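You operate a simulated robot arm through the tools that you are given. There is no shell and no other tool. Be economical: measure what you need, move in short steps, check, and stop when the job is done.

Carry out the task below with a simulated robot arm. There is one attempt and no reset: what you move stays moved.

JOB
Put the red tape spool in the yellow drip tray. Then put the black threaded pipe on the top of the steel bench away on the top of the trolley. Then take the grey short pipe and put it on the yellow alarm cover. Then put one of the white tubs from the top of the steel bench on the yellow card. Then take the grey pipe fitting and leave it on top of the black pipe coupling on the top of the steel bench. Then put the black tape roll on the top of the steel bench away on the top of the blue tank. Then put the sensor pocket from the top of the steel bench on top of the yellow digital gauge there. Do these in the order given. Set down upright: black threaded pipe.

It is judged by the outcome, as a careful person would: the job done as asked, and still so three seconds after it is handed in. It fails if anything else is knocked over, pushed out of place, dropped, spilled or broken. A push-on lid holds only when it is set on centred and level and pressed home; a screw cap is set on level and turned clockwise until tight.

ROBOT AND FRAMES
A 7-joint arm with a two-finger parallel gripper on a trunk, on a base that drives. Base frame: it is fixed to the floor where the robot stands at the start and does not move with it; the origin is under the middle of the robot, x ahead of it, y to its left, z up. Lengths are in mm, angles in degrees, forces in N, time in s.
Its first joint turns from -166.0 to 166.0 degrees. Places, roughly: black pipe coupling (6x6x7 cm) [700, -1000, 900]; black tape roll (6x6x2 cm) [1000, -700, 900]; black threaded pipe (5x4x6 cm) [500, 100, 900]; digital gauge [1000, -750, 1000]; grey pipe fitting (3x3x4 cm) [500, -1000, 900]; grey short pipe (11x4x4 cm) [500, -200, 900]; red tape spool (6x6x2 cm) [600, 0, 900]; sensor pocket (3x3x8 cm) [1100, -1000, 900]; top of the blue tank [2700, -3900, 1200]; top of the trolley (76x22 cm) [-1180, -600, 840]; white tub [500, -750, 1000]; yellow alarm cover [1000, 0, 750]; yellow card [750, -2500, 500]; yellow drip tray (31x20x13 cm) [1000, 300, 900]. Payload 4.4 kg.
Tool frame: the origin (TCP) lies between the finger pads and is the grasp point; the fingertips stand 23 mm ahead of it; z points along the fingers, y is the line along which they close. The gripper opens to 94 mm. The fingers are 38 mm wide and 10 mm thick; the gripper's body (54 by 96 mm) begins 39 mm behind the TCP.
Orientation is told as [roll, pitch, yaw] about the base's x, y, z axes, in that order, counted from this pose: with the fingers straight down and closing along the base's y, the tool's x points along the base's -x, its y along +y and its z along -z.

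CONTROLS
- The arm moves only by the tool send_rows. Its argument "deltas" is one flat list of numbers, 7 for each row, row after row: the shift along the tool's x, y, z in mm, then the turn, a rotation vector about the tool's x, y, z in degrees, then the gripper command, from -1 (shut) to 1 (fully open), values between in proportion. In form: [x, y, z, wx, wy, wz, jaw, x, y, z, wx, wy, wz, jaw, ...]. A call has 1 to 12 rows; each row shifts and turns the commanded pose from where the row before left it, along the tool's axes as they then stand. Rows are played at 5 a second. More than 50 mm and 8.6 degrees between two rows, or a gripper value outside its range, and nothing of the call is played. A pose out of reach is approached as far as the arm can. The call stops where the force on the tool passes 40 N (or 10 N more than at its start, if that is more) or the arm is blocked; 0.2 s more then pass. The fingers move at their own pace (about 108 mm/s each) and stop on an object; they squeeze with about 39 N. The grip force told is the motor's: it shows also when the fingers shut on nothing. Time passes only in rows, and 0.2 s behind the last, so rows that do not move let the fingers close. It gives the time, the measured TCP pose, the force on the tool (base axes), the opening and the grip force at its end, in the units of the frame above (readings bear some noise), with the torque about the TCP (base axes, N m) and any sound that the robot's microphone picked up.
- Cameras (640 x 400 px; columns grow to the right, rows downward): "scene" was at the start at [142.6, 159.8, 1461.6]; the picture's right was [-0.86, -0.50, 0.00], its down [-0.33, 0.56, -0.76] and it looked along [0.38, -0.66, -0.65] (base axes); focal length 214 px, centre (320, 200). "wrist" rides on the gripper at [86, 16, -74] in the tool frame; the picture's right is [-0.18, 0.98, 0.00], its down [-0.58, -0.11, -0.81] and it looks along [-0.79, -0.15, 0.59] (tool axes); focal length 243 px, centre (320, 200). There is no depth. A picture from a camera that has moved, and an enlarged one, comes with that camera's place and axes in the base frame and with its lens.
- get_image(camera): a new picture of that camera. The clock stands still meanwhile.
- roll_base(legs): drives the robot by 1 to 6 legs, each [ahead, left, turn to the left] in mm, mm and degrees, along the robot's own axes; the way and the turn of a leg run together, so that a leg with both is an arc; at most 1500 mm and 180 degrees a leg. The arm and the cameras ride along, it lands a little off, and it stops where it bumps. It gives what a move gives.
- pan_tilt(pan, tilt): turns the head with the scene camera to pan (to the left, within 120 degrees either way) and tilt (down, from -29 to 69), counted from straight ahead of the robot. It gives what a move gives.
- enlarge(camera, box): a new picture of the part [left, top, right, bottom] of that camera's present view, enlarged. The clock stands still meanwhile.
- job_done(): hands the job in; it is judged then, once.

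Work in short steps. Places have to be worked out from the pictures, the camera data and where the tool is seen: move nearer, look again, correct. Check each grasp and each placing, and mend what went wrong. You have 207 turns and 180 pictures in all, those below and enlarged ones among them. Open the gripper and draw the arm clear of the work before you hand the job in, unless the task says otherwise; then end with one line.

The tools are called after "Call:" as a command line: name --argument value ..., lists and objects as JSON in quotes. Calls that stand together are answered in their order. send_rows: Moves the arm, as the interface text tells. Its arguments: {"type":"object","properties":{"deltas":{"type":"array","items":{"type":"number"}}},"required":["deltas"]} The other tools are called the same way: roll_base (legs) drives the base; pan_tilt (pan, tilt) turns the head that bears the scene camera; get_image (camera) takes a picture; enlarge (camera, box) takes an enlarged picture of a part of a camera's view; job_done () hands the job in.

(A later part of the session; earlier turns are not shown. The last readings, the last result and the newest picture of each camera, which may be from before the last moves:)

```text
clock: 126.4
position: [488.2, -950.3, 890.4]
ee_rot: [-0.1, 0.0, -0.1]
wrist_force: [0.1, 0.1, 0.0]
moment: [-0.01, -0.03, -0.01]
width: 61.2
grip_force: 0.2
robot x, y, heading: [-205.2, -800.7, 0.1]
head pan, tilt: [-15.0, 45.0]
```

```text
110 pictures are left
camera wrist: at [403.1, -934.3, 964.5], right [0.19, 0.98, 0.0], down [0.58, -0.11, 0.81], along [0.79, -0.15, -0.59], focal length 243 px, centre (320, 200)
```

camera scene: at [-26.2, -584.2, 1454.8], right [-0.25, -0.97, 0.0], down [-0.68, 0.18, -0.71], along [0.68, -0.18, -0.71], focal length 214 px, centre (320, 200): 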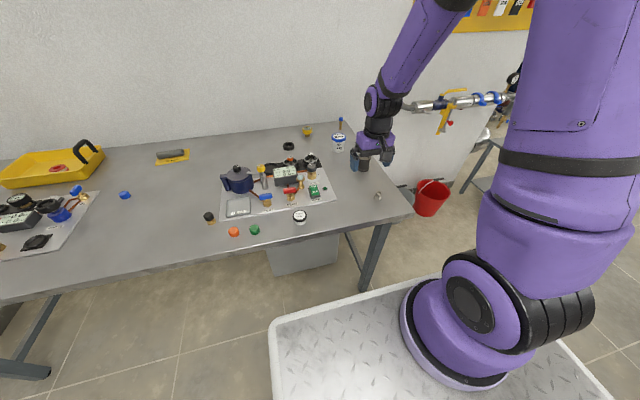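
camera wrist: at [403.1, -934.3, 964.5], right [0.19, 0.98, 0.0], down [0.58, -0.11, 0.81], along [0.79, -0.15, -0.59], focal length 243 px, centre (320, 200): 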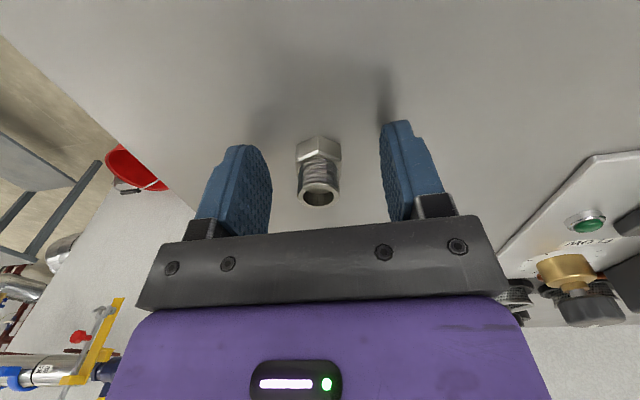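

Call:
send_rows --deltas '[0, 0, 0, 0, 0, 0, -1, 0, 0, 0, 0, 0, 0, -1, 0, 0, 0, 0, 0, 0, -1, 0, 0, -30, 0, 0, 0, -1, 0, 0, -40, 0, 0, 0, -1, 0, 0, -40, 0, 0, 0, -1]'

Call:
get_image --camera "wrist"

Call:
enlarge --camera "scene" --box '[300, 110, 428, 190]'

```text
clock: 127.8
position: [488.7, -949.4, 997.5]
ee_rot: [-0.1, -0.1, -0.2]
wrist_force: [0.4, -0.8, -0.9]
moment: [0.0, 0.05, -0.05]
width: 26.5
grip_force: 38.9
robot x, y, heading: [-200.7, -791.7, 0.4]
head pan, tilt: [-15.0, 45.0]
```

```text
109 pictures are left
camera wrist: at [402.9, -934.6, 1071.7], right [0.19, 0.98, 0.0], down [0.58, -0.11, 0.81], along [0.79, -0.15, -0.59], focal length 243 px, centre (320, 200)
```

wrist: 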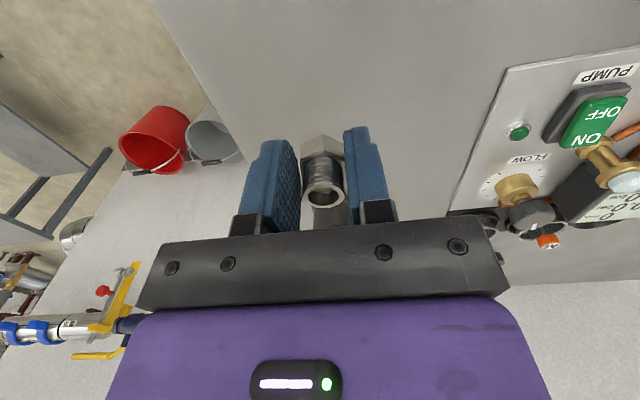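

```text
5.00 times, centred on (364, 150) of scene
camera zoom: at [-25.6, -584.3, 1454.7], right [-0.25, -0.97, 0.0], down [-0.68, 0.18, -0.71], along [0.68, -0.18, -0.71], focal length 1072 px, centre (100, 450)
```

zoom: 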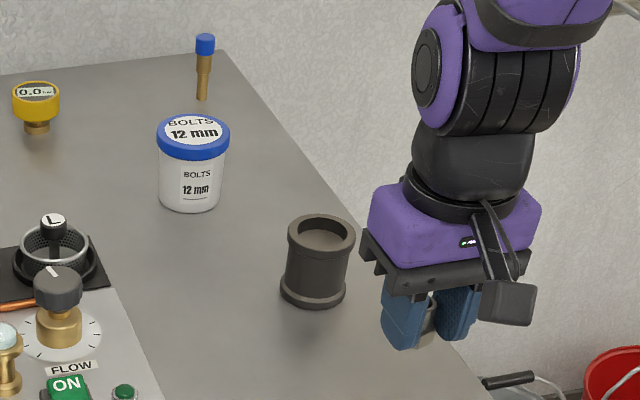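

The coupling seems to have a recessed top. I move nearer and look into it.

Call:
send_rows --deltas '[-30, -4, -40, 0, 0, 0, -1, -30, -4, -30, 0, 0, 0, -1, -30, -4, -20, 0, 0, 0, -1, 0, 0, 0, 0, 0, 0, -1]'

Call:
get_image --camera "wrist"

Call:
enlarge --camera "wrist" --box '[240, 40, 400, 140]'

```text
refused: row 1 steps farther than a row can; nothing moved
```

```text
107 pictures are left
camera wrist: at [402.9, -934.6, 1071.7], right [0.19, 0.98, 0.0], down [0.58, -0.11, 0.81], along [0.79, -0.15, -0.59], focal length 243 px, centre (320, 200)
```

wrist: 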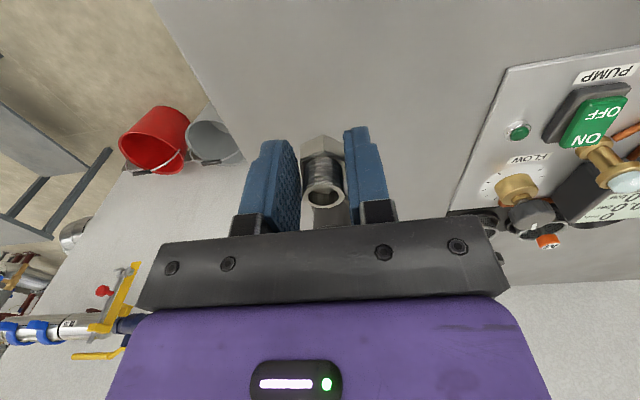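

```text
4.00 times, centred on (320, 90) of wrist
camera zoom: at [402.9, -934.6, 1071.7], right [0.19, 0.98, 0.0], down [0.58, -0.11, 0.81], along [0.79, -0.15, -0.59], focal length 970 px, centre (320, 640)
```

zoom: 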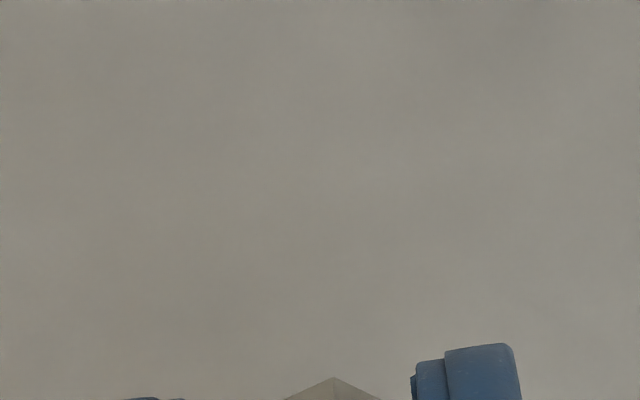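

Resend within the step limit.

Call:
send_rows --deltas '[0, 0, -45, 0, 0, 0, -1, -30, -4, -30, 0, 0, 0, -1, -40, -4, -20, 0, 0, 0, -1, -40, -4, 0, 0, 0, 0, -1, 0, 0, 0, 0, 0, 0, -1]'

Call:
get_image --camera "wrist"

```text
clock: 129.0
position: [598.0, -963.4, 1096.4]
ee_rot: [0.0, -0.2, -0.1]
wrist_force: [0.3, 0.0, -1.4]
moment: [-0.03, 0.0, 0.03]
width: 26.1
grip_force: 39.1
robot x, y, heading: [-204.5, -799.8, 0.2]
head pan, tilt: [-15.0, 45.0]
```

```text
105 pictures are left
camera wrist: at [512.9, -948.6, 1169.7], right [0.19, 0.98, 0.0], down [0.58, -0.11, 0.81], along [0.79, -0.15, -0.59], focal length 243 px, centre (320, 200)
```

wrist: 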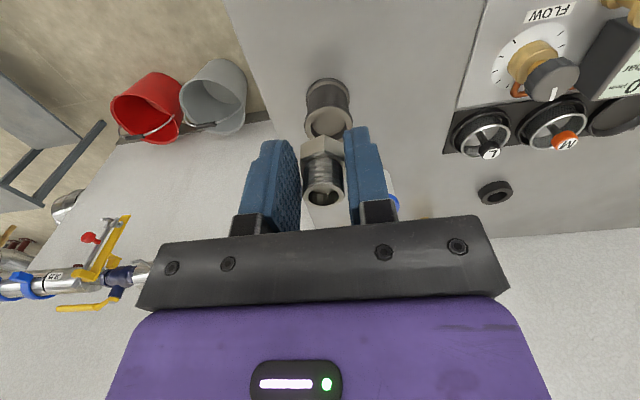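

Call:
enlarge --camera "wrist" --box '[280, 60, 376, 150]'

```text
4.44 times, centred on (328, 105) of wrist
camera zoom: at [512.9, -948.6, 1169.7], right [0.19, 0.98, 0.0], down [0.58, -0.11, 0.81], along [0.79, -0.15, -0.59], focal length 1078 px, centre (284, 622)
```

zoom: 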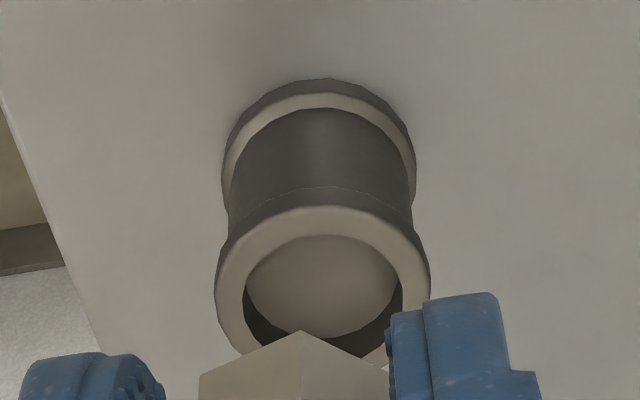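

The coupling's top is a shallow recess (about 43 mm wide, roughly 8 mm deep); the fitting will sit in it, but my fingertips are almost level with its base. I set it back on the bench and regrip about 9 mm higher.

Call:
send_rows --deltas '[28, 0, 40, 0, 0, 0, -1, 0, 0, 50, 0, 0, 0, -1, 0, 0, 50, 0, 0, 0, -1, 0, 0, 40, 0, 0, 0, -1, 0, 0, 20, 0, 0, 0, -1, 0, 0, 3, 0, 0, 0, -1, 0, 0, 3, 0, 0, 0, -1, 0, 0, 0, 0, 0, 0, -1]'

```text
clock: 130.8
position: [572.0, -962.4, 888.8]
ee_rot: [-0.1, -0.2, -0.1]
wrist_force: [-1.0, 1.1, 18.1]
moment: [0.03, -0.12, 0.13]
width: 25.9
grip_force: 39.2
robot x, y, heading: [-200.8, -798.6, 0.2]
head pan, tilt: [-15.0, 45.0]
```

Touching the bench. Open slightly, rise 11 mm, look.

Call:
send_rows --deltas '[0, 0, 0, 0, 0, 0, -0.2, 0, 0, 0, 0, 0, 0, 0, 0, 0, -6, 0, 0, 0, 0, 0, 0, -5, 0, 0, 0, 0, 0, 0, 0, 0, 0, 0, 0]'

Call:
get_image --camera "wrist"

```text
clock: 132.0
position: [572.3, -962.2, 899.6]
ee_rot: [-0.1, -0.1, -0.2]
wrist_force: [0.3, 0.1, -0.5]
moment: [0.0, 0.0, 0.01]
width: 47.2
grip_force: 0.2
robot x, y, heading: [-200.9, -800.0, 0.2]
head pan, tilt: [-15.0, 45.0]
```

```text
103 pictures are left
camera wrist: at [485.4, -946.4, 974.0], right [0.19, 0.98, 0.0], down [0.58, -0.11, 0.81], along [0.79, -0.15, -0.59], focal length 243 px, centre (320, 200)
```

wrist: 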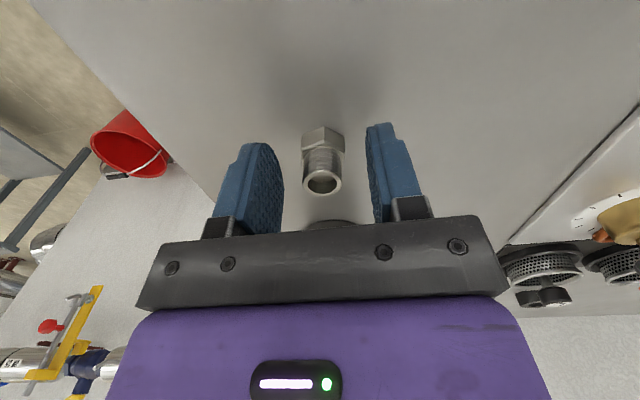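

Close here and lift; the width tells what part is held.

Call:
send_rows --deltas '[0, 0, 0, 0, 0, 0, -1, 0, 0, 0, 0, 0, 0, -1, 0, 0, 0, 0, 0, 0, -1, 0, 0, -30, 0, 0, 0, -1, 0, 0, -40, 0, 0, 0, -1, 0, 0, -40, 0, 0, 0, -1]'

Call:
enlarge --camera "wrist" --box '[230, 60, 410, 240]'

```text
clock: 133.4
position: [570.1, -958.0, 1010.9]
ee_rot: [-0.2, 0.0, -0.2]
wrist_force: [0.8, 0.7, -0.8]
moment: [0.01, 0.01, -0.02]
width: 24.9
grip_force: 39.1
robot x, y, heading: [-201.7, -798.1, 0.4]
head pan, tilt: [-15.0, 45.0]
```

```text
2.22 times, centred on (320, 150) of wrist
camera zoom: at [484.8, -942.5, 1085.8], right [0.19, 0.98, 0.0], down [0.58, -0.11, 0.81], along [0.79, -0.15, -0.59], focal length 539 px, centre (320, 311)
```

zoom: 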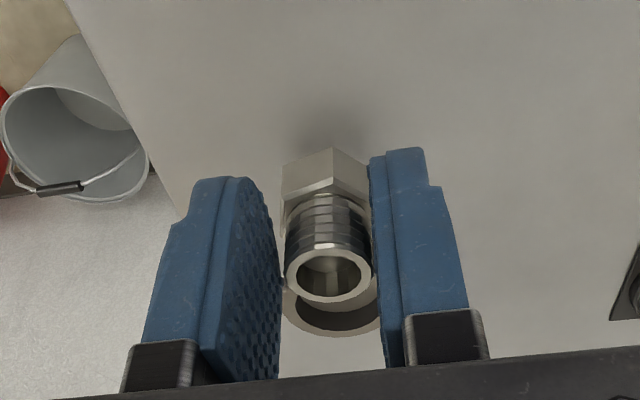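

Held higher now (fitting bottom about 35 mm below TCP). I move nearer the coupling at safe height and re-measure its centre.

Call:
send_rows --deltas '[0, -6, -45, 0, 0, 0, -1, -25, -6, 0, 0, 0, 0, -1, -25, 0, 0, 0, 0, 0, -1, 0, 0, 0, 0, 0, 0, -1]'

Call:
enlarge --camera "wrist" --box '[240, 20, 400, 180]'

```text
clock: 134.4
position: [619.5, -972.2, 1055.6]
ee_rot: [-0.1, -0.1, -0.1]
wrist_force: [0.3, 0.0, 0.3]
moment: [0.03, 0.02, 0.02]
width: 24.6
grip_force: 39.5
robot x, y, heading: [-202.3, -799.1, 0.2]
head pan, tilt: [-15.0, 45.0]
```

```text
2.50 times, centred on (320, 100) of wrist
camera zoom: at [534.0, -955.7, 1129.9], right [0.19, 0.98, 0.0], down [0.58, -0.11, 0.81], along [0.79, -0.15, -0.59], focal length 606 px, centre (320, 450)
```

zoom: 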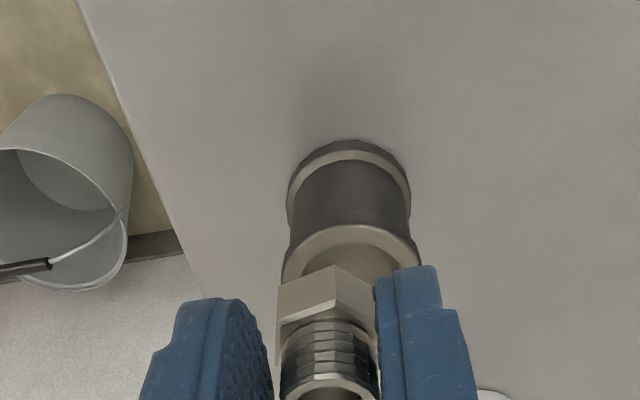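

Coupling centre is (688,-972). I move over it and lower to just above the rim.

Call:
send_rows --deltas '[-34, 0, 0, 0, 0, 0, -1, -34.5, 0, 0, 0, 0, 0, -1, 0, 0, 40, 0, 0, 0, -1, 0, 0, 30, 0, 0, 0, -1, 0, 0, 5, 0, 0, 0, -1, 0, 0, 0, 0, 0, 0, -1]'

Call:
enlarge --camera "wrist" --box '[240, 60, 400, 220]'

Call:
enlarge --camera "scene" --box '[316, 110, 412, 170]'

```text
clock: 135.8
position: [690.3, -973.7, 979.0]
ee_rot: [-0.1, -0.1, -0.1]
wrist_force: [-0.2, 0.4, 0.0]
moment: [0.02, -0.03, -0.01]
width: 24.4
grip_force: 38.9
robot x, y, heading: [-201.1, -797.6, 0.5]
head pan, tilt: [-15.0, 45.0]
```

```text
2.50 times, centred on (320, 140) of wrist
camera zoom: at [604.5, -958.1, 1054.7], right [0.19, 0.98, 0.0], down [0.58, -0.11, 0.81], along [0.79, -0.15, -0.59], focal length 606 px, centre (320, 350)
```

zoom: 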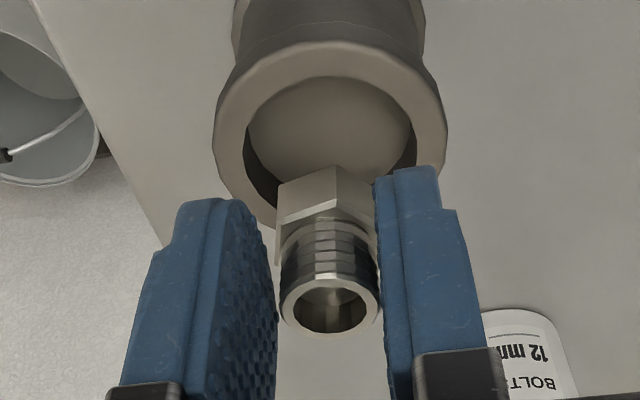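

```text
6.67 times, centred on (364, 140) of scene
camera zoom: at [-26.2, -584.2, 1454.8], right [-0.25, -0.97, 0.0], down [-0.68, 0.18, -0.71], along [0.68, -0.18, -0.71], focal length 1430 px, centre (27, 600)
```

zoom: 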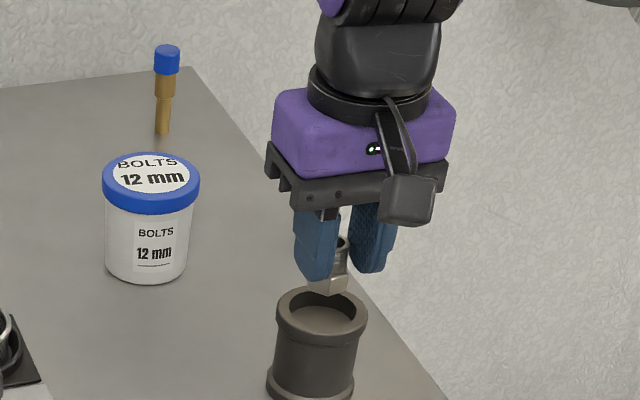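

Aligned within 2–3 mm. I nudge and lower slowly into the recess.

Call:
send_rows --deltas '[3, 1.5, 8, 0, 0, 0, -1, 0, 0, 4, 0, 0, 0, -1, 0, 0, 3, 0, 0, 0, -1, 0, 0, 2, 0, 0, 0, -1, 0, 0, 2, 0, 0, 0, -1, 0, 0, 0, 0, 0, 0, -1]'

Call:
enlarge --camera "wrist" --box '[240, 60, 400, 220]'

```text
clock: 137.2
position: [686.9, -973.9, 964.2]
ee_rot: [-0.1, -0.3, -0.1]
wrist_force: [2.2, 2.0, 26.8]
moment: [0.07, -0.22, 0.08]
width: 24.7
grip_force: 38.5
robot x, y, heading: [-204.3, -799.5, 0.3]
head pan, tilt: [-15.0, 45.0]
```

```text
2.50 times, centred on (320, 140) of wrist
camera zoom: at [600.0, -956.5, 1038.7], right [0.19, 0.98, 0.0], down [0.58, -0.11, 0.81], along [0.8, -0.15, -0.59], focal length 606 px, centre (320, 350)
```

zoom: 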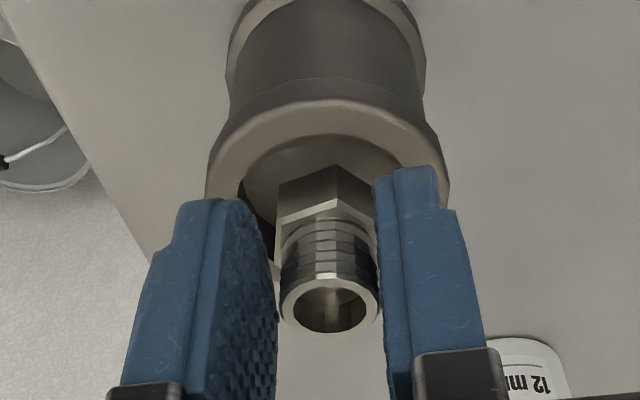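

Reconsidering the picture and torque (contact on the +x side): the fitting sits about 8 mm ahead of the TCP, so it is touching the far rim. I raise, shift 9 mm in -x, and lower again.

Call:
send_rows --deltas '[0, 0, -12, 0, 0, 0, -1, 9.5, 1.5, 0, 0, 0, 0, -1, 0, 0, 6, 0, 0, 0, -1, 0, 0, 3, 0, 0, 0, -1, 0, 0, 0, 0, 0, 0, -1]'

Call:
enlarge --camera "wrist" --box '[240, 60, 400, 220]'

```text
clock: 138.4
position: [676.9, -970.6, 965.6]
ee_rot: [-0.2, -0.2, -0.1]
wrist_force: [-3.3, 0.9, 12.5]
moment: [0.06, 0.03, 0.02]
width: 24.2
grip_force: 38.7
robot x, y, heading: [-203.9, -797.8, 0.2]
head pan, tilt: [-15.0, 45.0]
```

```text
2.50 times, centred on (320, 140) of wrist
camera zoom: at [590.8, -955.5, 1039.2], right [0.19, 0.98, 0.0], down [0.58, -0.11, 0.81], along [0.79, -0.15, -0.59], focal length 606 px, centre (320, 350)
```

zoom: 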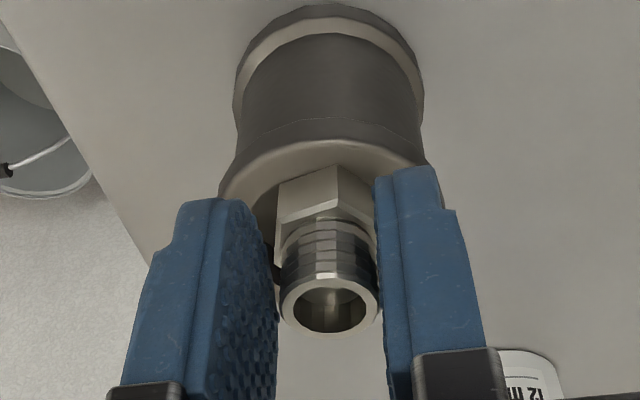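

Recomputing from the near rim edge: coupling centre is x≈692.5 and the fitting is about 9 mm ahead of the TCP, so the right TCP x is about 683.5. I raise, shift +6.5 mm, and lower.

Call:
send_rows --deltas '[0, 0, -12, 0, 0, 0, -1, -6.5, -1.5, 0, 0, 0, 0, -1, 0, 0, 6, 0, 0, 0, -1, 0, 0, 4, 0, 0, 0, -1, 0, 0, 0, 0, 0, 0, -1]'

Call:
enlarge --camera "wrist" --box '[240, 60, 400, 220]'

```text
clock: 139.6
position: [684.5, -972.4, 967.1]
ee_rot: [0.0, -0.2, -0.1]
wrist_force: [0.2, -0.4, -0.6]
moment: [0.0, 0.03, 0.04]
width: 24.3
grip_force: 39.2
robot x, y, heading: [-203.6, -797.5, 0.6]
head pan, tilt: [-15.0, 45.0]
```

```text
2.50 times, centred on (320, 140) of wrist
camera zoom: at [597.7, -956.5, 1040.9], right [0.19, 0.98, 0.0], down [0.58, -0.11, 0.81], along [0.79, -0.15, -0.59], focal length 606 px, centre (320, 350)
```

zoom: 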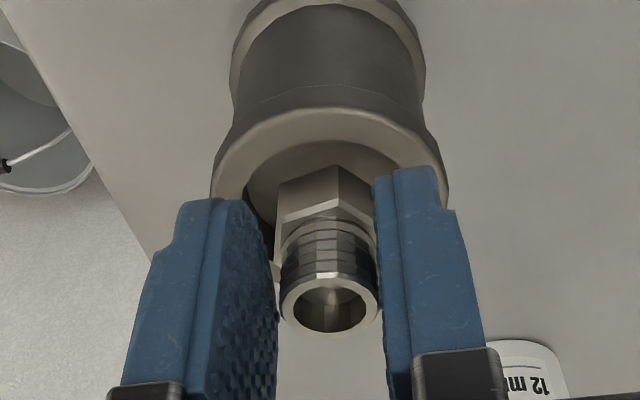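

No contact yet; continue in small steps.

Call:
send_rows --deltas '[0, 0, 2, 0, 0, 0, -1, 0, 0, 2, 0, 0, 0, -1, 0, 0, 0, 0, 0, 0, -1]'

```text
clock: 140.4
position: [683.1, -972.2, 964.6]
ee_rot: [-0.1, -0.3, -0.2]
wrist_force: [1.1, 0.5, 27.3]
moment: [-0.01, -0.15, 0.03]
width: 24.3
grip_force: 39.0
robot x, y, heading: [-202.7, -800.1, 0.6]
head pan, tilt: [-15.0, 45.0]
```

Firm contact on the floor of the recess. Release gently and rise.

Call:
send_rows --deltas '[0, 0, -2, 0, 0, 0, -1, 0, 0, 0, 0, 0, 0, -0.3, 0, 0, 0, 0, 0, 0, 0, 0, 0, 0, 0, 0, 0, 0, 0, 0, -30, 0, 0, 0, 0, 0, 0, -40, 0, 0, 0, 0.5, 0, 0, -40, 0, 0, 0, 0.5]'

Call:
enlarge --camera "wrist" --box '[200, 0, 440, 150]'

Call:
enlarge --camera "scene" --box '[316, 110, 412, 170]'

```text
clock: 142.0
position: [682.6, -976.3, 1074.6]
ee_rot: [-0.1, 0.0, -0.1]
wrist_force: [0.3, -0.3, -1.6]
moment: [0.05, 0.01, 0.02]
width: 70.5
grip_force: 0.0
robot x, y, heading: [-201.7, -796.9, 0.1]
head pan, tilt: [-15.0, 45.0]
```

```text
2.67 times, centred on (320, 75) of wrist
camera zoom: at [597.0, -959.9, 1148.2], right [0.19, 0.98, 0.0], down [0.58, -0.11, 0.81], along [0.79, -0.15, -0.59], focal length 647 px, centre (320, 533)
```

zoom: 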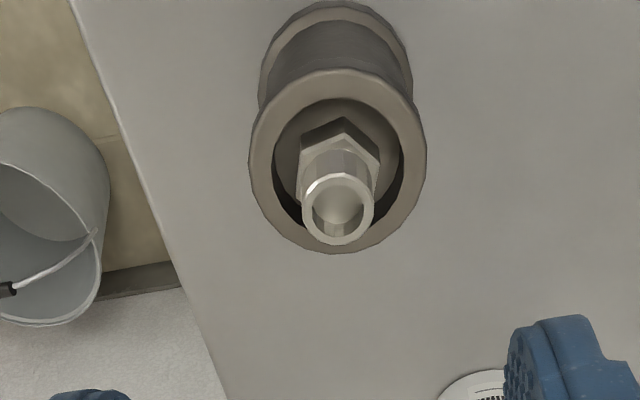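

```text
6.67 times, centred on (364, 140) of scene
camera zoom: at [-25.7, -584.3, 1454.7], right [-0.25, -0.97, 0.0], down [-0.68, 0.18, -0.71], along [0.68, -0.18, -0.71], focal length 1430 px, centre (27, 600)
```

zoom: 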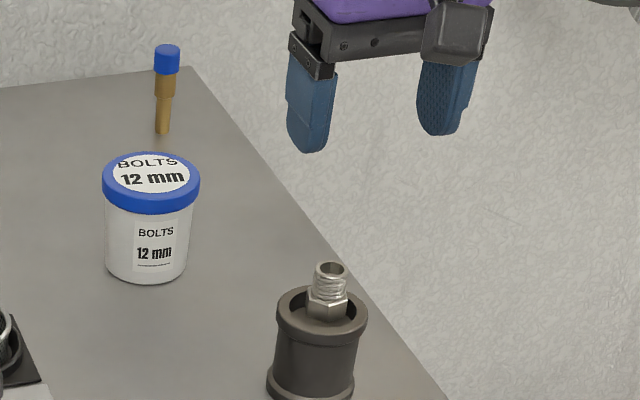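

The fitting stands centred in the coupling. Next the black tape roll near (950,-680): I drive 140 mm ahead for reach and look.

Call:
roll_base --legs '[[140, 0, 0]]'

Call:
send_rows --deltas '[-4, 48, -5, 0, 0, 0, 1, -4, 48, -5, 0, 0, 0, 1, -4, 48, -5, 0, 0, 0, 1, -4, 48, -5, 0, 0, 0, 1, -4, 48, -5, 0, 0, 0, 1, -4, 48, -5, 0, 0, 0, 1]'

Call:
get_image --camera "wrist"

Call:
get_image --camera "scene"

```text
clock: 143.3
position: [822.1, -974.1, 1074.8]
ee_rot: [-0.1, -0.1, -0.2]
wrist_force: [-0.2, -0.5, -0.2]
moment: [-0.06, 0.02, -0.03]
width: 70.5
grip_force: 0.0
robot x, y, heading: [-65.4, -796.8, 0.4]
head pan, tilt: [-15.0, 45.0]
```

```text
clock: 144.7
position: [845.9, -688.7, 1106.7]
ee_rot: [-0.2, -0.1, -0.3]
wrist_force: [0.8, -1.5, 1.2]
moment: [0.09, 0.03, 0.01]
width: 93.8
grip_force: 0.1
robot x, y, heading: [-64.5, -797.6, 0.2]
head pan, tilt: [-15.0, 45.0]
```

```text
93 pictures are left
camera wrist: at [760.2, -673.1, 1179.9], right [0.19, 0.98, 0.0], down [0.58, -0.11, 0.81], along [0.79, -0.15, -0.59], focal length 243 px, centre (320, 200)
```

wrist: 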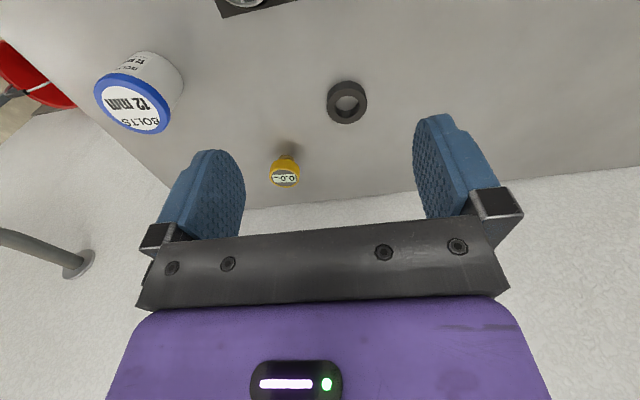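

```text
92 pictures are left
camera scene: at [113.3, -584.3, 1454.9], right [-0.25, -0.97, 0.0], down [-0.68, 0.18, -0.71], along [0.68, -0.18, -0.71], focal length 214 px, centre (320, 200)
```

scene: 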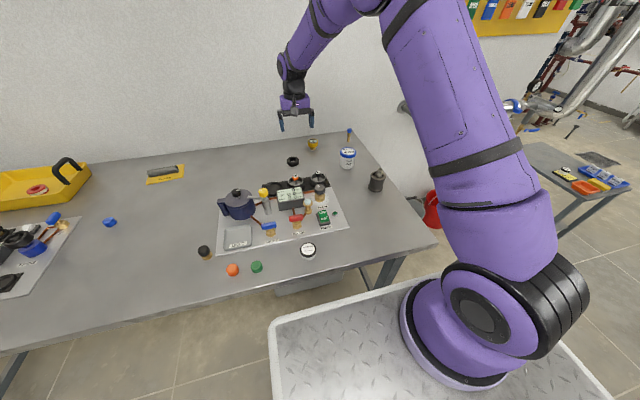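

Tape at about (950,-672). I go above and lower to 960.

Call:
send_rows --deltas '[-35, 5, 0, 0, 0, 0, 1, -35, 6, 0, 0, 0, 0, 1, -34, 5, 0, 0, 0, 0, 1, 0, 0, 50, 0, 0, 0, 1, 0, 0, 50, 0, 0, 0, 1, 0, 0, 45, 0, 0, 0, 1, 0, 0, 0, 0, 0, 0, 1]'

Call:
get_image --camera "wrist"

```text
clock: 146.3
position: [950.8, -671.7, 957.6]
ee_rot: [-0.1, 0.0, -0.3]
wrist_force: [-0.5, 0.1, -0.3]
moment: [0.0, -0.05, -0.01]
width: 94.1
grip_force: 0.1
robot x, y, heading: [-63.0, -797.7, 0.3]
head pan, tilt: [-15.0, 45.0]
```

```text
91 pictures are left
camera wrist: at [865.4, -656.3, 1031.9], right [0.19, 0.98, 0.0], down [0.58, -0.11, 0.81], along [0.79, -0.15, -0.59], focal length 243 px, centre (320, 200)
```

wrist: 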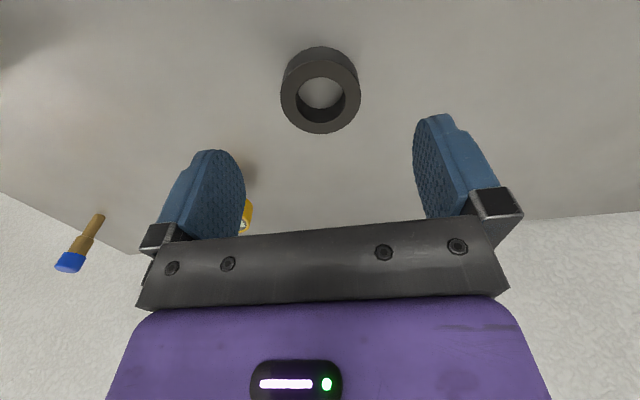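

Centred. Descend and close.

Call:
send_rows --deltas '[0, 0, 40, 0, 0, 0, 1, 0, 0, 18, 0, 0, 0, 1, 0, 0, 7, 0, 0, 0, 1, 0, 0, 0, 0, 0, 0, -1, 0, 0, 0, 0, 0, 0, -1, 0, 0, 0, 0, 0, 0, -1, 0, 0, -20, 0, 0, 0, -1, 0, 0, -30, 0, 0, 0, -1]'

Call:
get_image --camera "wrist"

```text
clock: 148.1
position: [953.3, -670.3, 943.6]
ee_rot: [-0.1, 0.1, -0.2]
wrist_force: [-0.5, -0.6, -1.3]
moment: [-0.03, 0.0, 0.01]
width: 53.6
grip_force: 39.1
robot x, y, heading: [-61.6, -796.1, 0.3]
head pan, tilt: [-15.0, 45.0]
```

```text
90 pictures are left
camera wrist: at [867.4, -655.1, 1017.3], right [0.19, 0.98, 0.0], down [0.58, -0.11, 0.81], along [0.79, -0.15, -0.59], focal length 243 px, centre (320, 200)
```

wrist: 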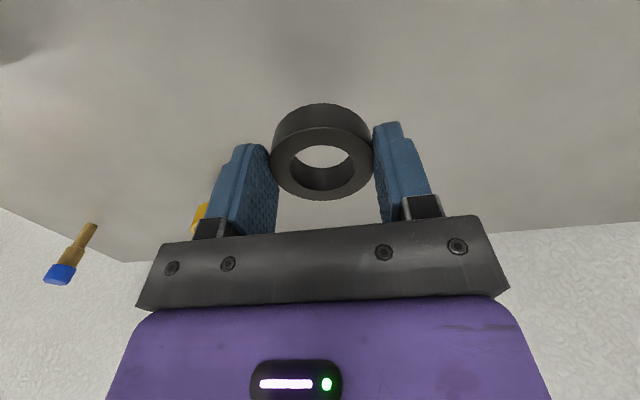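

Tape roll held (53.6 mm). I raise and retract the arm, then drive toward the blue tank's area and survey.

Call:
send_rows --deltas '[0, 0, -50, 0, 0, 0, -1, 0, 0, -50, 0, 0, 0, -1, 0, 0, -50, 0, 0, 0, -1, 0, 0, -50, 0, 0, 0, -1, 45, -20, 0, 0, 0, 0, -1, 45, -20, 0, 0, 0, 0, -1, 45, -20, 0, 0, 0, 0, -1, 45, -20, 0, 0, 0, 0, -1, 45, -20, 0, 0, 0, 0, -1, 45, -20, 0, 0, 0, 0, -1, 45, -20, 0, 0, 0, 0, -1]'

Call:
roll_base --legs '[[-140, 0, 0], [0, -1300, 0], [0, -1200, 0]]'

Call:
pan_tilt --pan -20 --tilt 20

Call:
get_image --camera "scene"

Call:
get_image --camera "wrist"

```text
clock: 150.5
position: [634.8, -808.5, 1145.1]
ee_rot: [-0.1, -0.1, -0.1]
wrist_force: [0.6, 0.0, -1.2]
moment: [-0.07, 0.04, -0.01]
width: 53.5
grip_force: 38.8
robot x, y, heading: [-60.0, -798.7, 0.4]
head pan, tilt: [-15.0, 45.0]
```

```text
clock: 163.8
position: [415.3, -3374.5, 1146.2]
ee_rot: [-0.2, -0.1, -3.6]
wrist_force: [0.3, 0.7, -0.5]
moment: [0.0, -0.02, 0.03]
width: 53.4
grip_force: 38.6
robot x, y, heading: [-281.4, -3317.6, -3.1]
head pan, tilt: [-15.0, 45.0]
```

```text
clock: 164.7
position: [414.1, -3373.8, 1145.8]
ee_rot: [-0.1, 0.0, -3.6]
wrist_force: [0.5, -0.3, 0.0]
moment: [-0.01, 0.03, 0.05]
width: 53.6
grip_force: 39.2
robot x, y, heading: [-285.2, -3323.8, -3.3]
head pan, tilt: [-20.0, 20.0]
```

```text
89 pictures are left
camera scene: at [-83.9, -3129.3, 1493.4], right [-0.39, -0.92, 0.0], down [-0.32, 0.14, -0.94], along [0.86, -0.37, -0.34], focal length 214 px, centre (320, 200)
```

scene: 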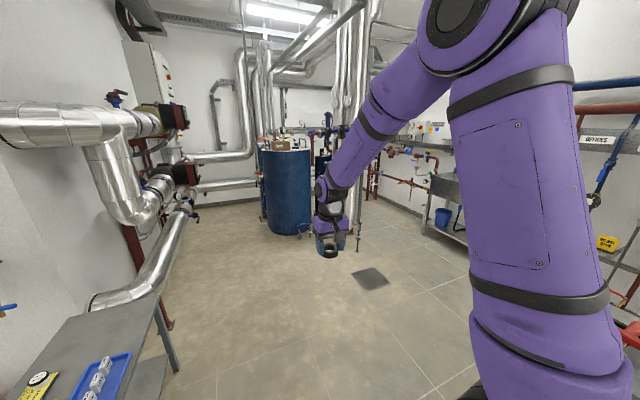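

```text
88 pictures are left
camera wrist: at [330.2, -3353.5, 1220.0], right [0.25, 0.97, 0.0], down [0.57, -0.14, 0.81], along [0.78, -0.2, -0.59], focal length 243 px, centre (320, 200)
```

wrist: 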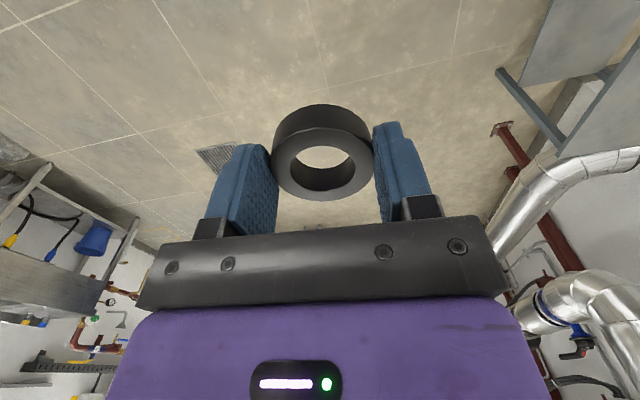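

Call:
enlarge --camera "scene" --box '[220, 100, 400, 250]'

```text
2.67 times, centred on (310, 175) of scene
camera zoom: at [-83.9, -3129.3, 1493.4], right [-0.39, -0.92, 0.0], down [-0.32, 0.14, -0.94], along [0.86, -0.37, -0.34], focal length 572 px, centre (347, 267)
```

zoom: 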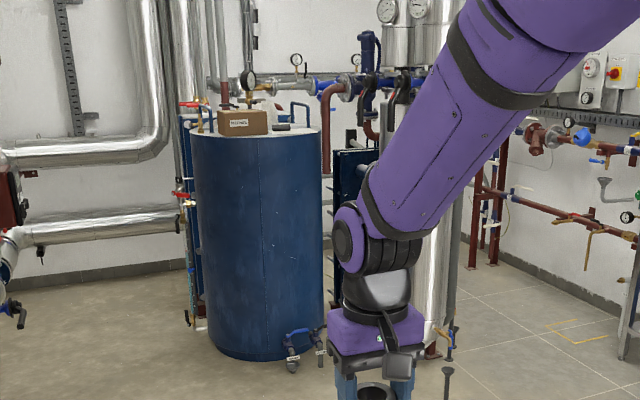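

The blue tank stands ahead at about (2750,-3850), free floor in between. I drive ahead about 1900 mm in two legs, then look again.

Call:
roll_base --legs '[[1000, -160, 1.6], [850, -140, 1.6]]'

Call:
pan_tilt --pan -12 --tilt 25

Call:
get_image --camera "scene"

Call:
get_image --camera "wrist"

```text
clock: 174.2
position: [2296.2, -3640.6, 1146.6]
ee_rot: [-0.1, -0.1, 1.0]
wrist_force: [-0.7, 0.3, -1.1]
moment: [-0.01, -0.02, -0.02]
width: 53.2
grip_force: 39.3
robot x, y, heading: [1600.9, -3643.5, 1.2]
head pan, tilt: [-20.0, 20.0]
```

```text
clock: 174.9
position: [2297.6, -3641.3, 1145.6]
ee_rot: [0.0, -0.2, 1.0]
wrist_force: [-0.6, 0.2, -1.6]
moment: [-0.01, -0.02, -0.01]
width: 53.3
grip_force: 39.4
robot x, y, heading: [1600.1, -3638.7, 1.4]
head pan, tilt: [-12.0, 25.0]
```

```text
86 pictures are left
camera scene: at [1782.1, -3423.9, 1485.4], right [-0.19, -0.98, 0.0], down [-0.42, 0.08, -0.91], along [0.89, -0.17, -0.42], focal length 214 px, centre (320, 200)
```

scene: 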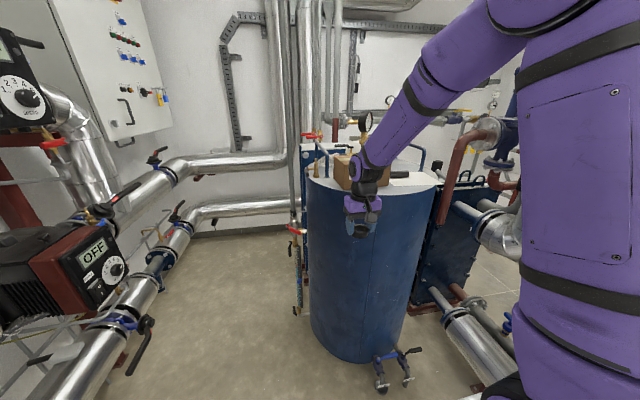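

```text
85 pictures are left
camera wrist: at [2210.5, -3627.2, 1220.0], right [0.17, 0.99, 0.0], down [0.58, -0.1, 0.81], along [0.8, -0.14, -0.59], focal length 243 px, centre (320, 200)
```

wrist: 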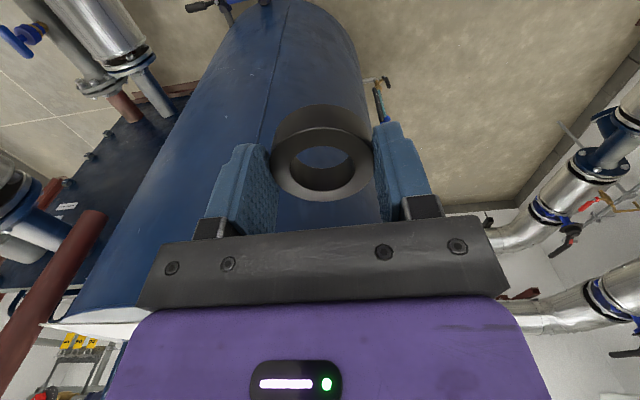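

I raise the arm above the tank's top, then drive 150 mm nearer.

Call:
send_rows --deltas '[0, 0, -45, 0, 0, 0, -1, 0, 0, -45, 0, 0, 0, -1, 0, 0, -45, 0, 0, 0, -1, 0, 0, -45, 0, 0, 0, -1, 0, 0, -45, 0, 0, 0, -1, 0, 0, 0, 0, 0, 0, -1]'

Call:
roll_base --legs '[[150, -30, -1.2]]'

Call:
get_image --camera "scene"

Call:
get_image --camera "wrist"

```text
clock: 176.3
position: [2294.0, -3641.3, 1371.7]
ee_rot: [-0.1, -0.1, 0.9]
wrist_force: [1.0, 0.2, -0.4]
moment: [0.02, 0.01, 0.04]
width: 53.5
grip_force: 39.1
robot x, y, heading: [1600.7, -3639.5, 1.1]
head pan, tilt: [-12.0, 25.0]
```

```text
clock: 177.7
position: [2445.3, -3687.2, 1370.8]
ee_rot: [-0.1, -0.1, -0.3]
wrist_force: [1.2, -0.2, -1.2]
moment: [0.04, 0.0, 0.02]
width: 53.2
grip_force: 39.1
robot x, y, heading: [1748.3, -3671.7, 0.1]
head pan, tilt: [-12.0, 25.0]
```

```text
84 pictures are left
camera scene: at [1939.1, -3457.4, 1485.4], right [-0.21, -0.98, 0.0], down [-0.41, 0.09, -0.91], along [0.89, -0.19, -0.42], focal length 214 px, centre (320, 200)
```

scene: 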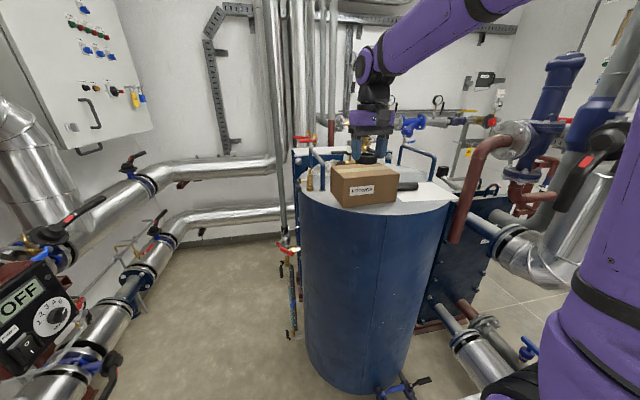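

```text
83 pictures are left
camera wrist: at [2359.7, -3671.0, 1444.6], right [0.19, 0.98, 0.0], down [0.58, -0.11, 0.81], along [0.79, -0.16, -0.59], focal length 243 px, centre (320, 200)
```

wrist: 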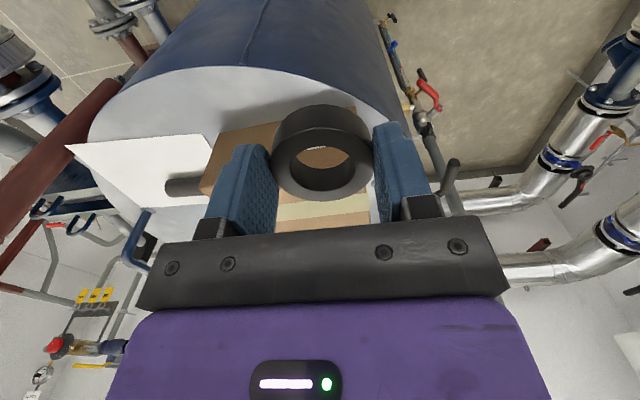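

The top carries a box, a sheet of paper, and a dark marker. I zoom to find bare space.

Call:
enlarge --camera "scene" --box '[285, 130, 477, 250]'

Call:
enlarge --camera "wrist" --box '[40, 50, 280, 240]'

```text
3.33 times, centred on (381, 190) of scene
camera zoom: at [1939.1, -3457.4, 1485.4], right [-0.21, -0.98, 0.0], down [-0.41, 0.09, -0.91], along [0.89, -0.19, -0.42], focal length 715 px, centre (117, 233)
```

zoom: 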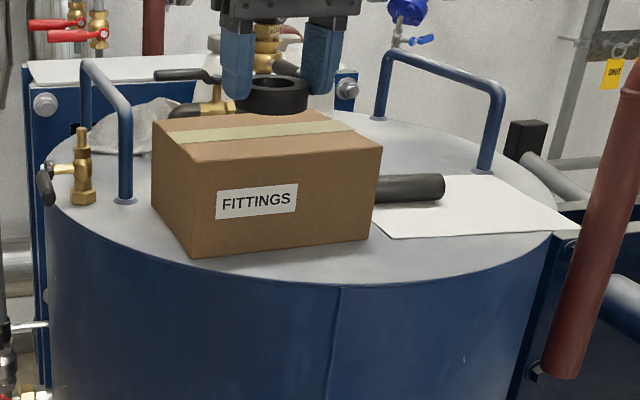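

```text
2.11 times, centred on (160, 145) of wrist
camera zoom: at [2359.7, -3671.0, 1444.6], right [0.19, 0.98, 0.0], down [0.58, -0.11, 0.81], along [0.79, -0.16, -0.59], focal length 511 px, centre (657, 316)
```

zoom: 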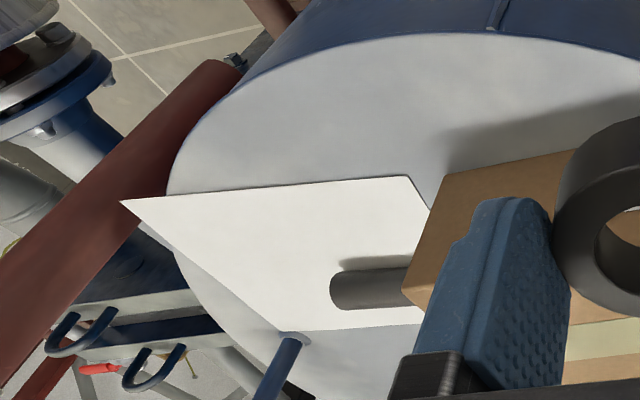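

There is a bare crescent ~75 mm deep in front of the paper: around (2501,-3895). I move above it at current height and re-measure.

Call:
send_rows --deltas '[-11, -42, 0, 0, 0, 0, -1, -11, -42, 0, 0, 0, 0, -1, -11, -42, 0, 0, 0, 0, -1, -11, -42, 0, 0, 0, 0, -1, -11, -40, 20, 0, 0, 0, -1, 0, 0, 45, 0, 0, 0, -1, 0, 0, 0, 0, 0, 0, -1]'

Call:
get_image --camera "wrist"

Call:
enlarge --camera "scene" --box '[285, 130, 477, 250]'

```text
clock: 179.3
position: [2501.7, -3894.7, 1307.0]
ee_rot: [0.0, -0.2, -0.4]
wrist_force: [-0.8, 0.5, -1.1]
moment: [-0.02, 0.01, -0.04]
width: 53.3
grip_force: 39.2
robot x, y, heading: [1748.3, -3670.0, 0.1]
head pan, tilt: [-12.0, 25.0]
```

```text
80 pictures are left
camera wrist: at [2415.7, -3878.8, 1380.7], right [0.19, 0.98, 0.0], down [0.58, -0.11, 0.81], along [0.79, -0.16, -0.59], focal length 243 px, centre (320, 200)
```

wrist: 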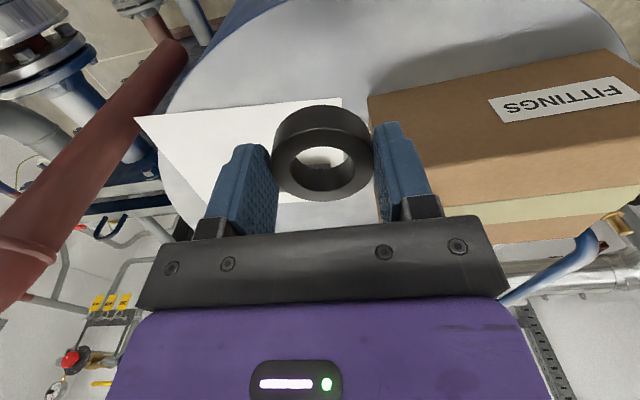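

```text
3.33 times, centred on (381, 190) of scene
camera zoom: at [1939.2, -3457.4, 1485.4], right [-0.21, -0.98, 0.0], down [-0.41, 0.09, -0.91], along [0.89, -0.19, -0.42], focal length 715 px, centre (117, 233)
```

zoom: 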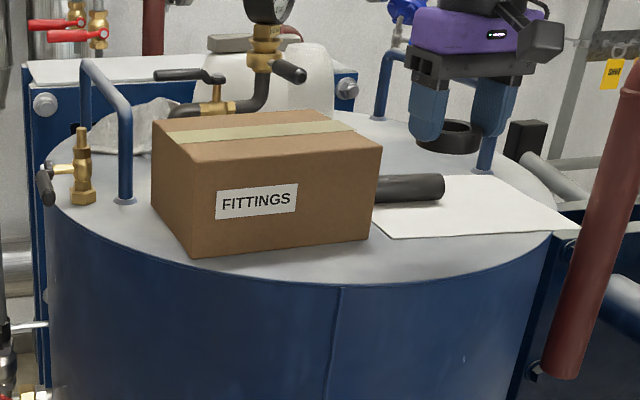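

Position fits between rim and paper. I lower to about 1225 and look again.

Call:
send_rows --deltas '[5, 0, 40, 0, 0, 0, -1, 0, 0, 40, 0, 0, 0, -1, 0, 0, 0, 0, 0, 0, -1]'

Call:
get_image --camera "wrist"

Call:
enlarge --camera "scene" --box '[285, 130, 477, 250]'

```text
clock: 180.1
position: [2494.4, -3897.8, 1225.3]
ee_rot: [-0.1, -0.1, -0.4]
wrist_force: [-0.5, -0.3, -0.5]
moment: [0.03, 0.02, 0.02]
width: 53.3
grip_force: 38.6
robot x, y, heading: [1747.9, -3669.1, 0.0]
head pan, tilt: [-12.0, 25.0]
```

```text
78 pictures are left
camera wrist: at [2408.7, -3880.7, 1298.9], right [0.19, 0.98, 0.0], down [0.58, -0.11, 0.81], along [0.79, -0.16, -0.59], focal length 243 px, centre (320, 200)
```

wrist: 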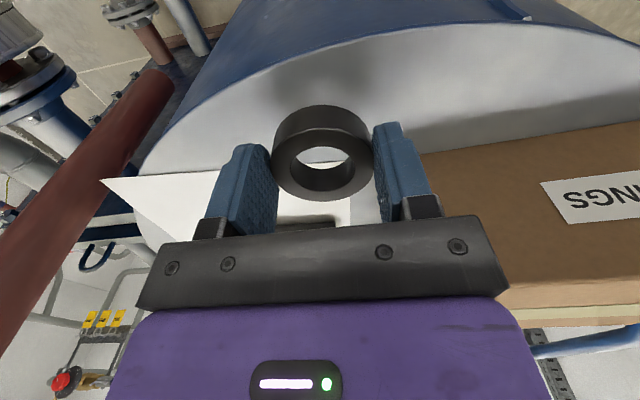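

```text
3.33 times, centred on (381, 190) of scene
camera zoom: at [1939.1, -3457.4, 1485.4], right [-0.21, -0.98, 0.0], down [-0.41, 0.09, -0.91], along [0.89, -0.19, -0.42], focal length 715 px, centre (117, 233)
```

zoom: 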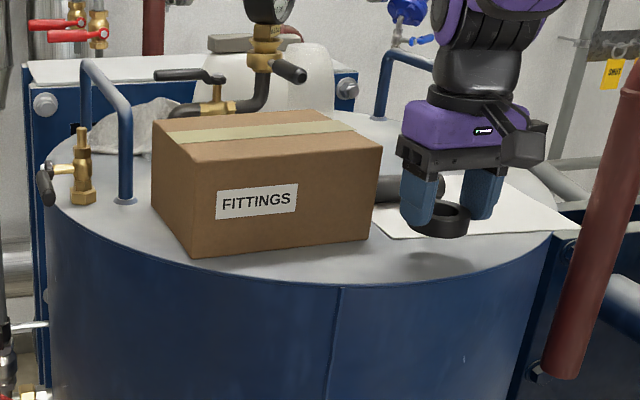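

The shadow falls in the bare strip. I lower to contact.

Call:
send_rows --deltas '[-3, 0, 10, 0, 0, 0, -1, 0, 0, 5, 0, 0, 0, -1, 0, 0, 3, 0, 0, 0, -1, 0, 0, 3, 0, 0, 0, -1, 0, 0, 3, 0, 0, 0, -1, 0, 0, 0, 0, 0, 0, -1]'

Call:
enlarge --camera "scene" --box '[285, 130, 477, 250]'

```text
clock: 181.5
position: [2498.4, -3895.4, 1203.1]
ee_rot: [-0.1, -0.1, -0.4]
wrist_force: [0.5, 0.3, 0.8]
moment: [0.03, 0.0, -0.05]
width: 53.3
grip_force: 39.8
robot x, y, heading: [1747.3, -3670.7, -0.2]
head pan, tilt: [-12.0, 25.0]
```

```text
3.33 times, centred on (381, 190) of scene
camera zoom: at [1939.2, -3457.4, 1485.3], right [-0.21, -0.98, 0.0], down [-0.41, 0.09, -0.91], along [0.89, -0.19, -0.42], focal length 715 px, centre (117, 233)
```

zoom: 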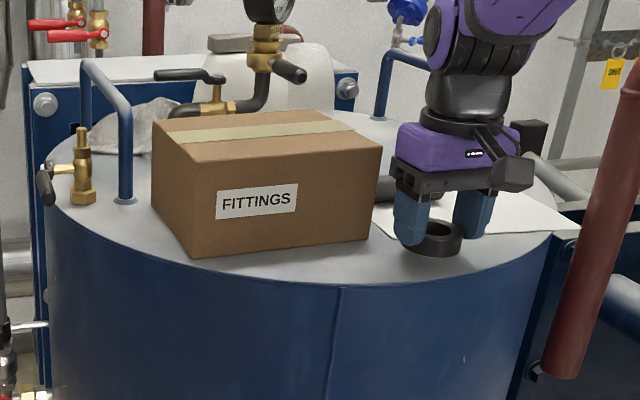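

Near contact; continue in 2–3 mm steps.

Call:
send_rows --deltas '[0, 0, 3, 0, 0, 0, -1, 0, 0, 2, 0, 0, 0, -1, 0, 0, 2, 0, 0, 0, -1, 0, 0, 0, 0, 0, 0, -1]'

```text
clock: 182.5
position: [2496.0, -3896.8, 1195.8]
ee_rot: [-0.1, -0.1, -0.4]
wrist_force: [0.0, 1.2, -1.3]
moment: [0.0, -0.02, -0.02]
width: 53.3
grip_force: 39.4
robot x, y, heading: [1747.8, -3670.9, 0.3]
head pan, tilt: [-12.0, 25.0]
```

Call:
send_rows --deltas '[0, 0, 3, 0, 0, 0, -1, 0, 0, 2, 0, 0, 0, -1, 0, 0, 2, 0, 0, 0, -1, 0, 0, 0, 0, 0, 0, -1]'

Call:
enlarge --camera "scene" --box '[361, 170, 457, 230]'

Call:
get_image --camera "wrist"

```text
clock: 183.5
position: [2497.7, -3896.6, 1189.2]
ee_rot: [-0.3, -0.1, -0.4]
wrist_force: [-4.9, -1.1, 25.2]
moment: [0.06, 0.1, -0.04]
width: 53.2
grip_force: 38.8
robot x, y, heading: [1750.6, -3671.2, 0.0]
head pan, tilt: [-12.0, 25.0]
```

```text
6.67 times, centred on (409, 200) of scene
camera zoom: at [1938.0, -3457.2, 1485.5], right [-0.21, -0.98, 0.0], down [-0.41, 0.09, -0.91], along [0.89, -0.19, -0.42], focal length 1430 px, centre (-273, 200)
```

zoom: 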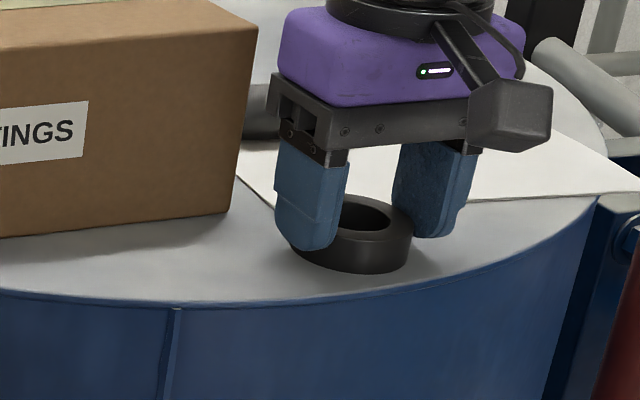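

```text
74 pictures are left
camera wrist: at [2410.8, -3879.2, 1263.3], right [0.19, 0.98, 0.0], down [0.58, -0.11, 0.81], along [0.79, -0.16, -0.59], focal length 243 px, centre (320, 200)
```

wrist: 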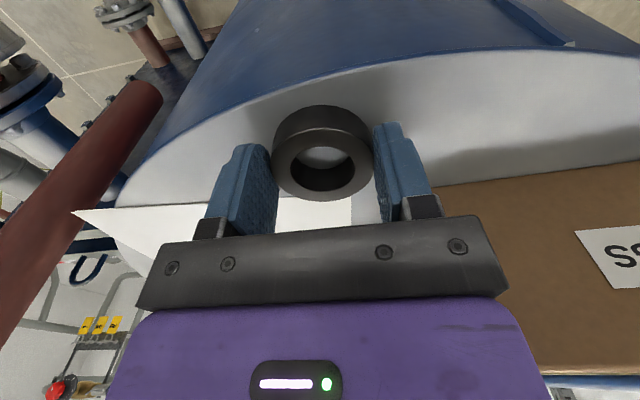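

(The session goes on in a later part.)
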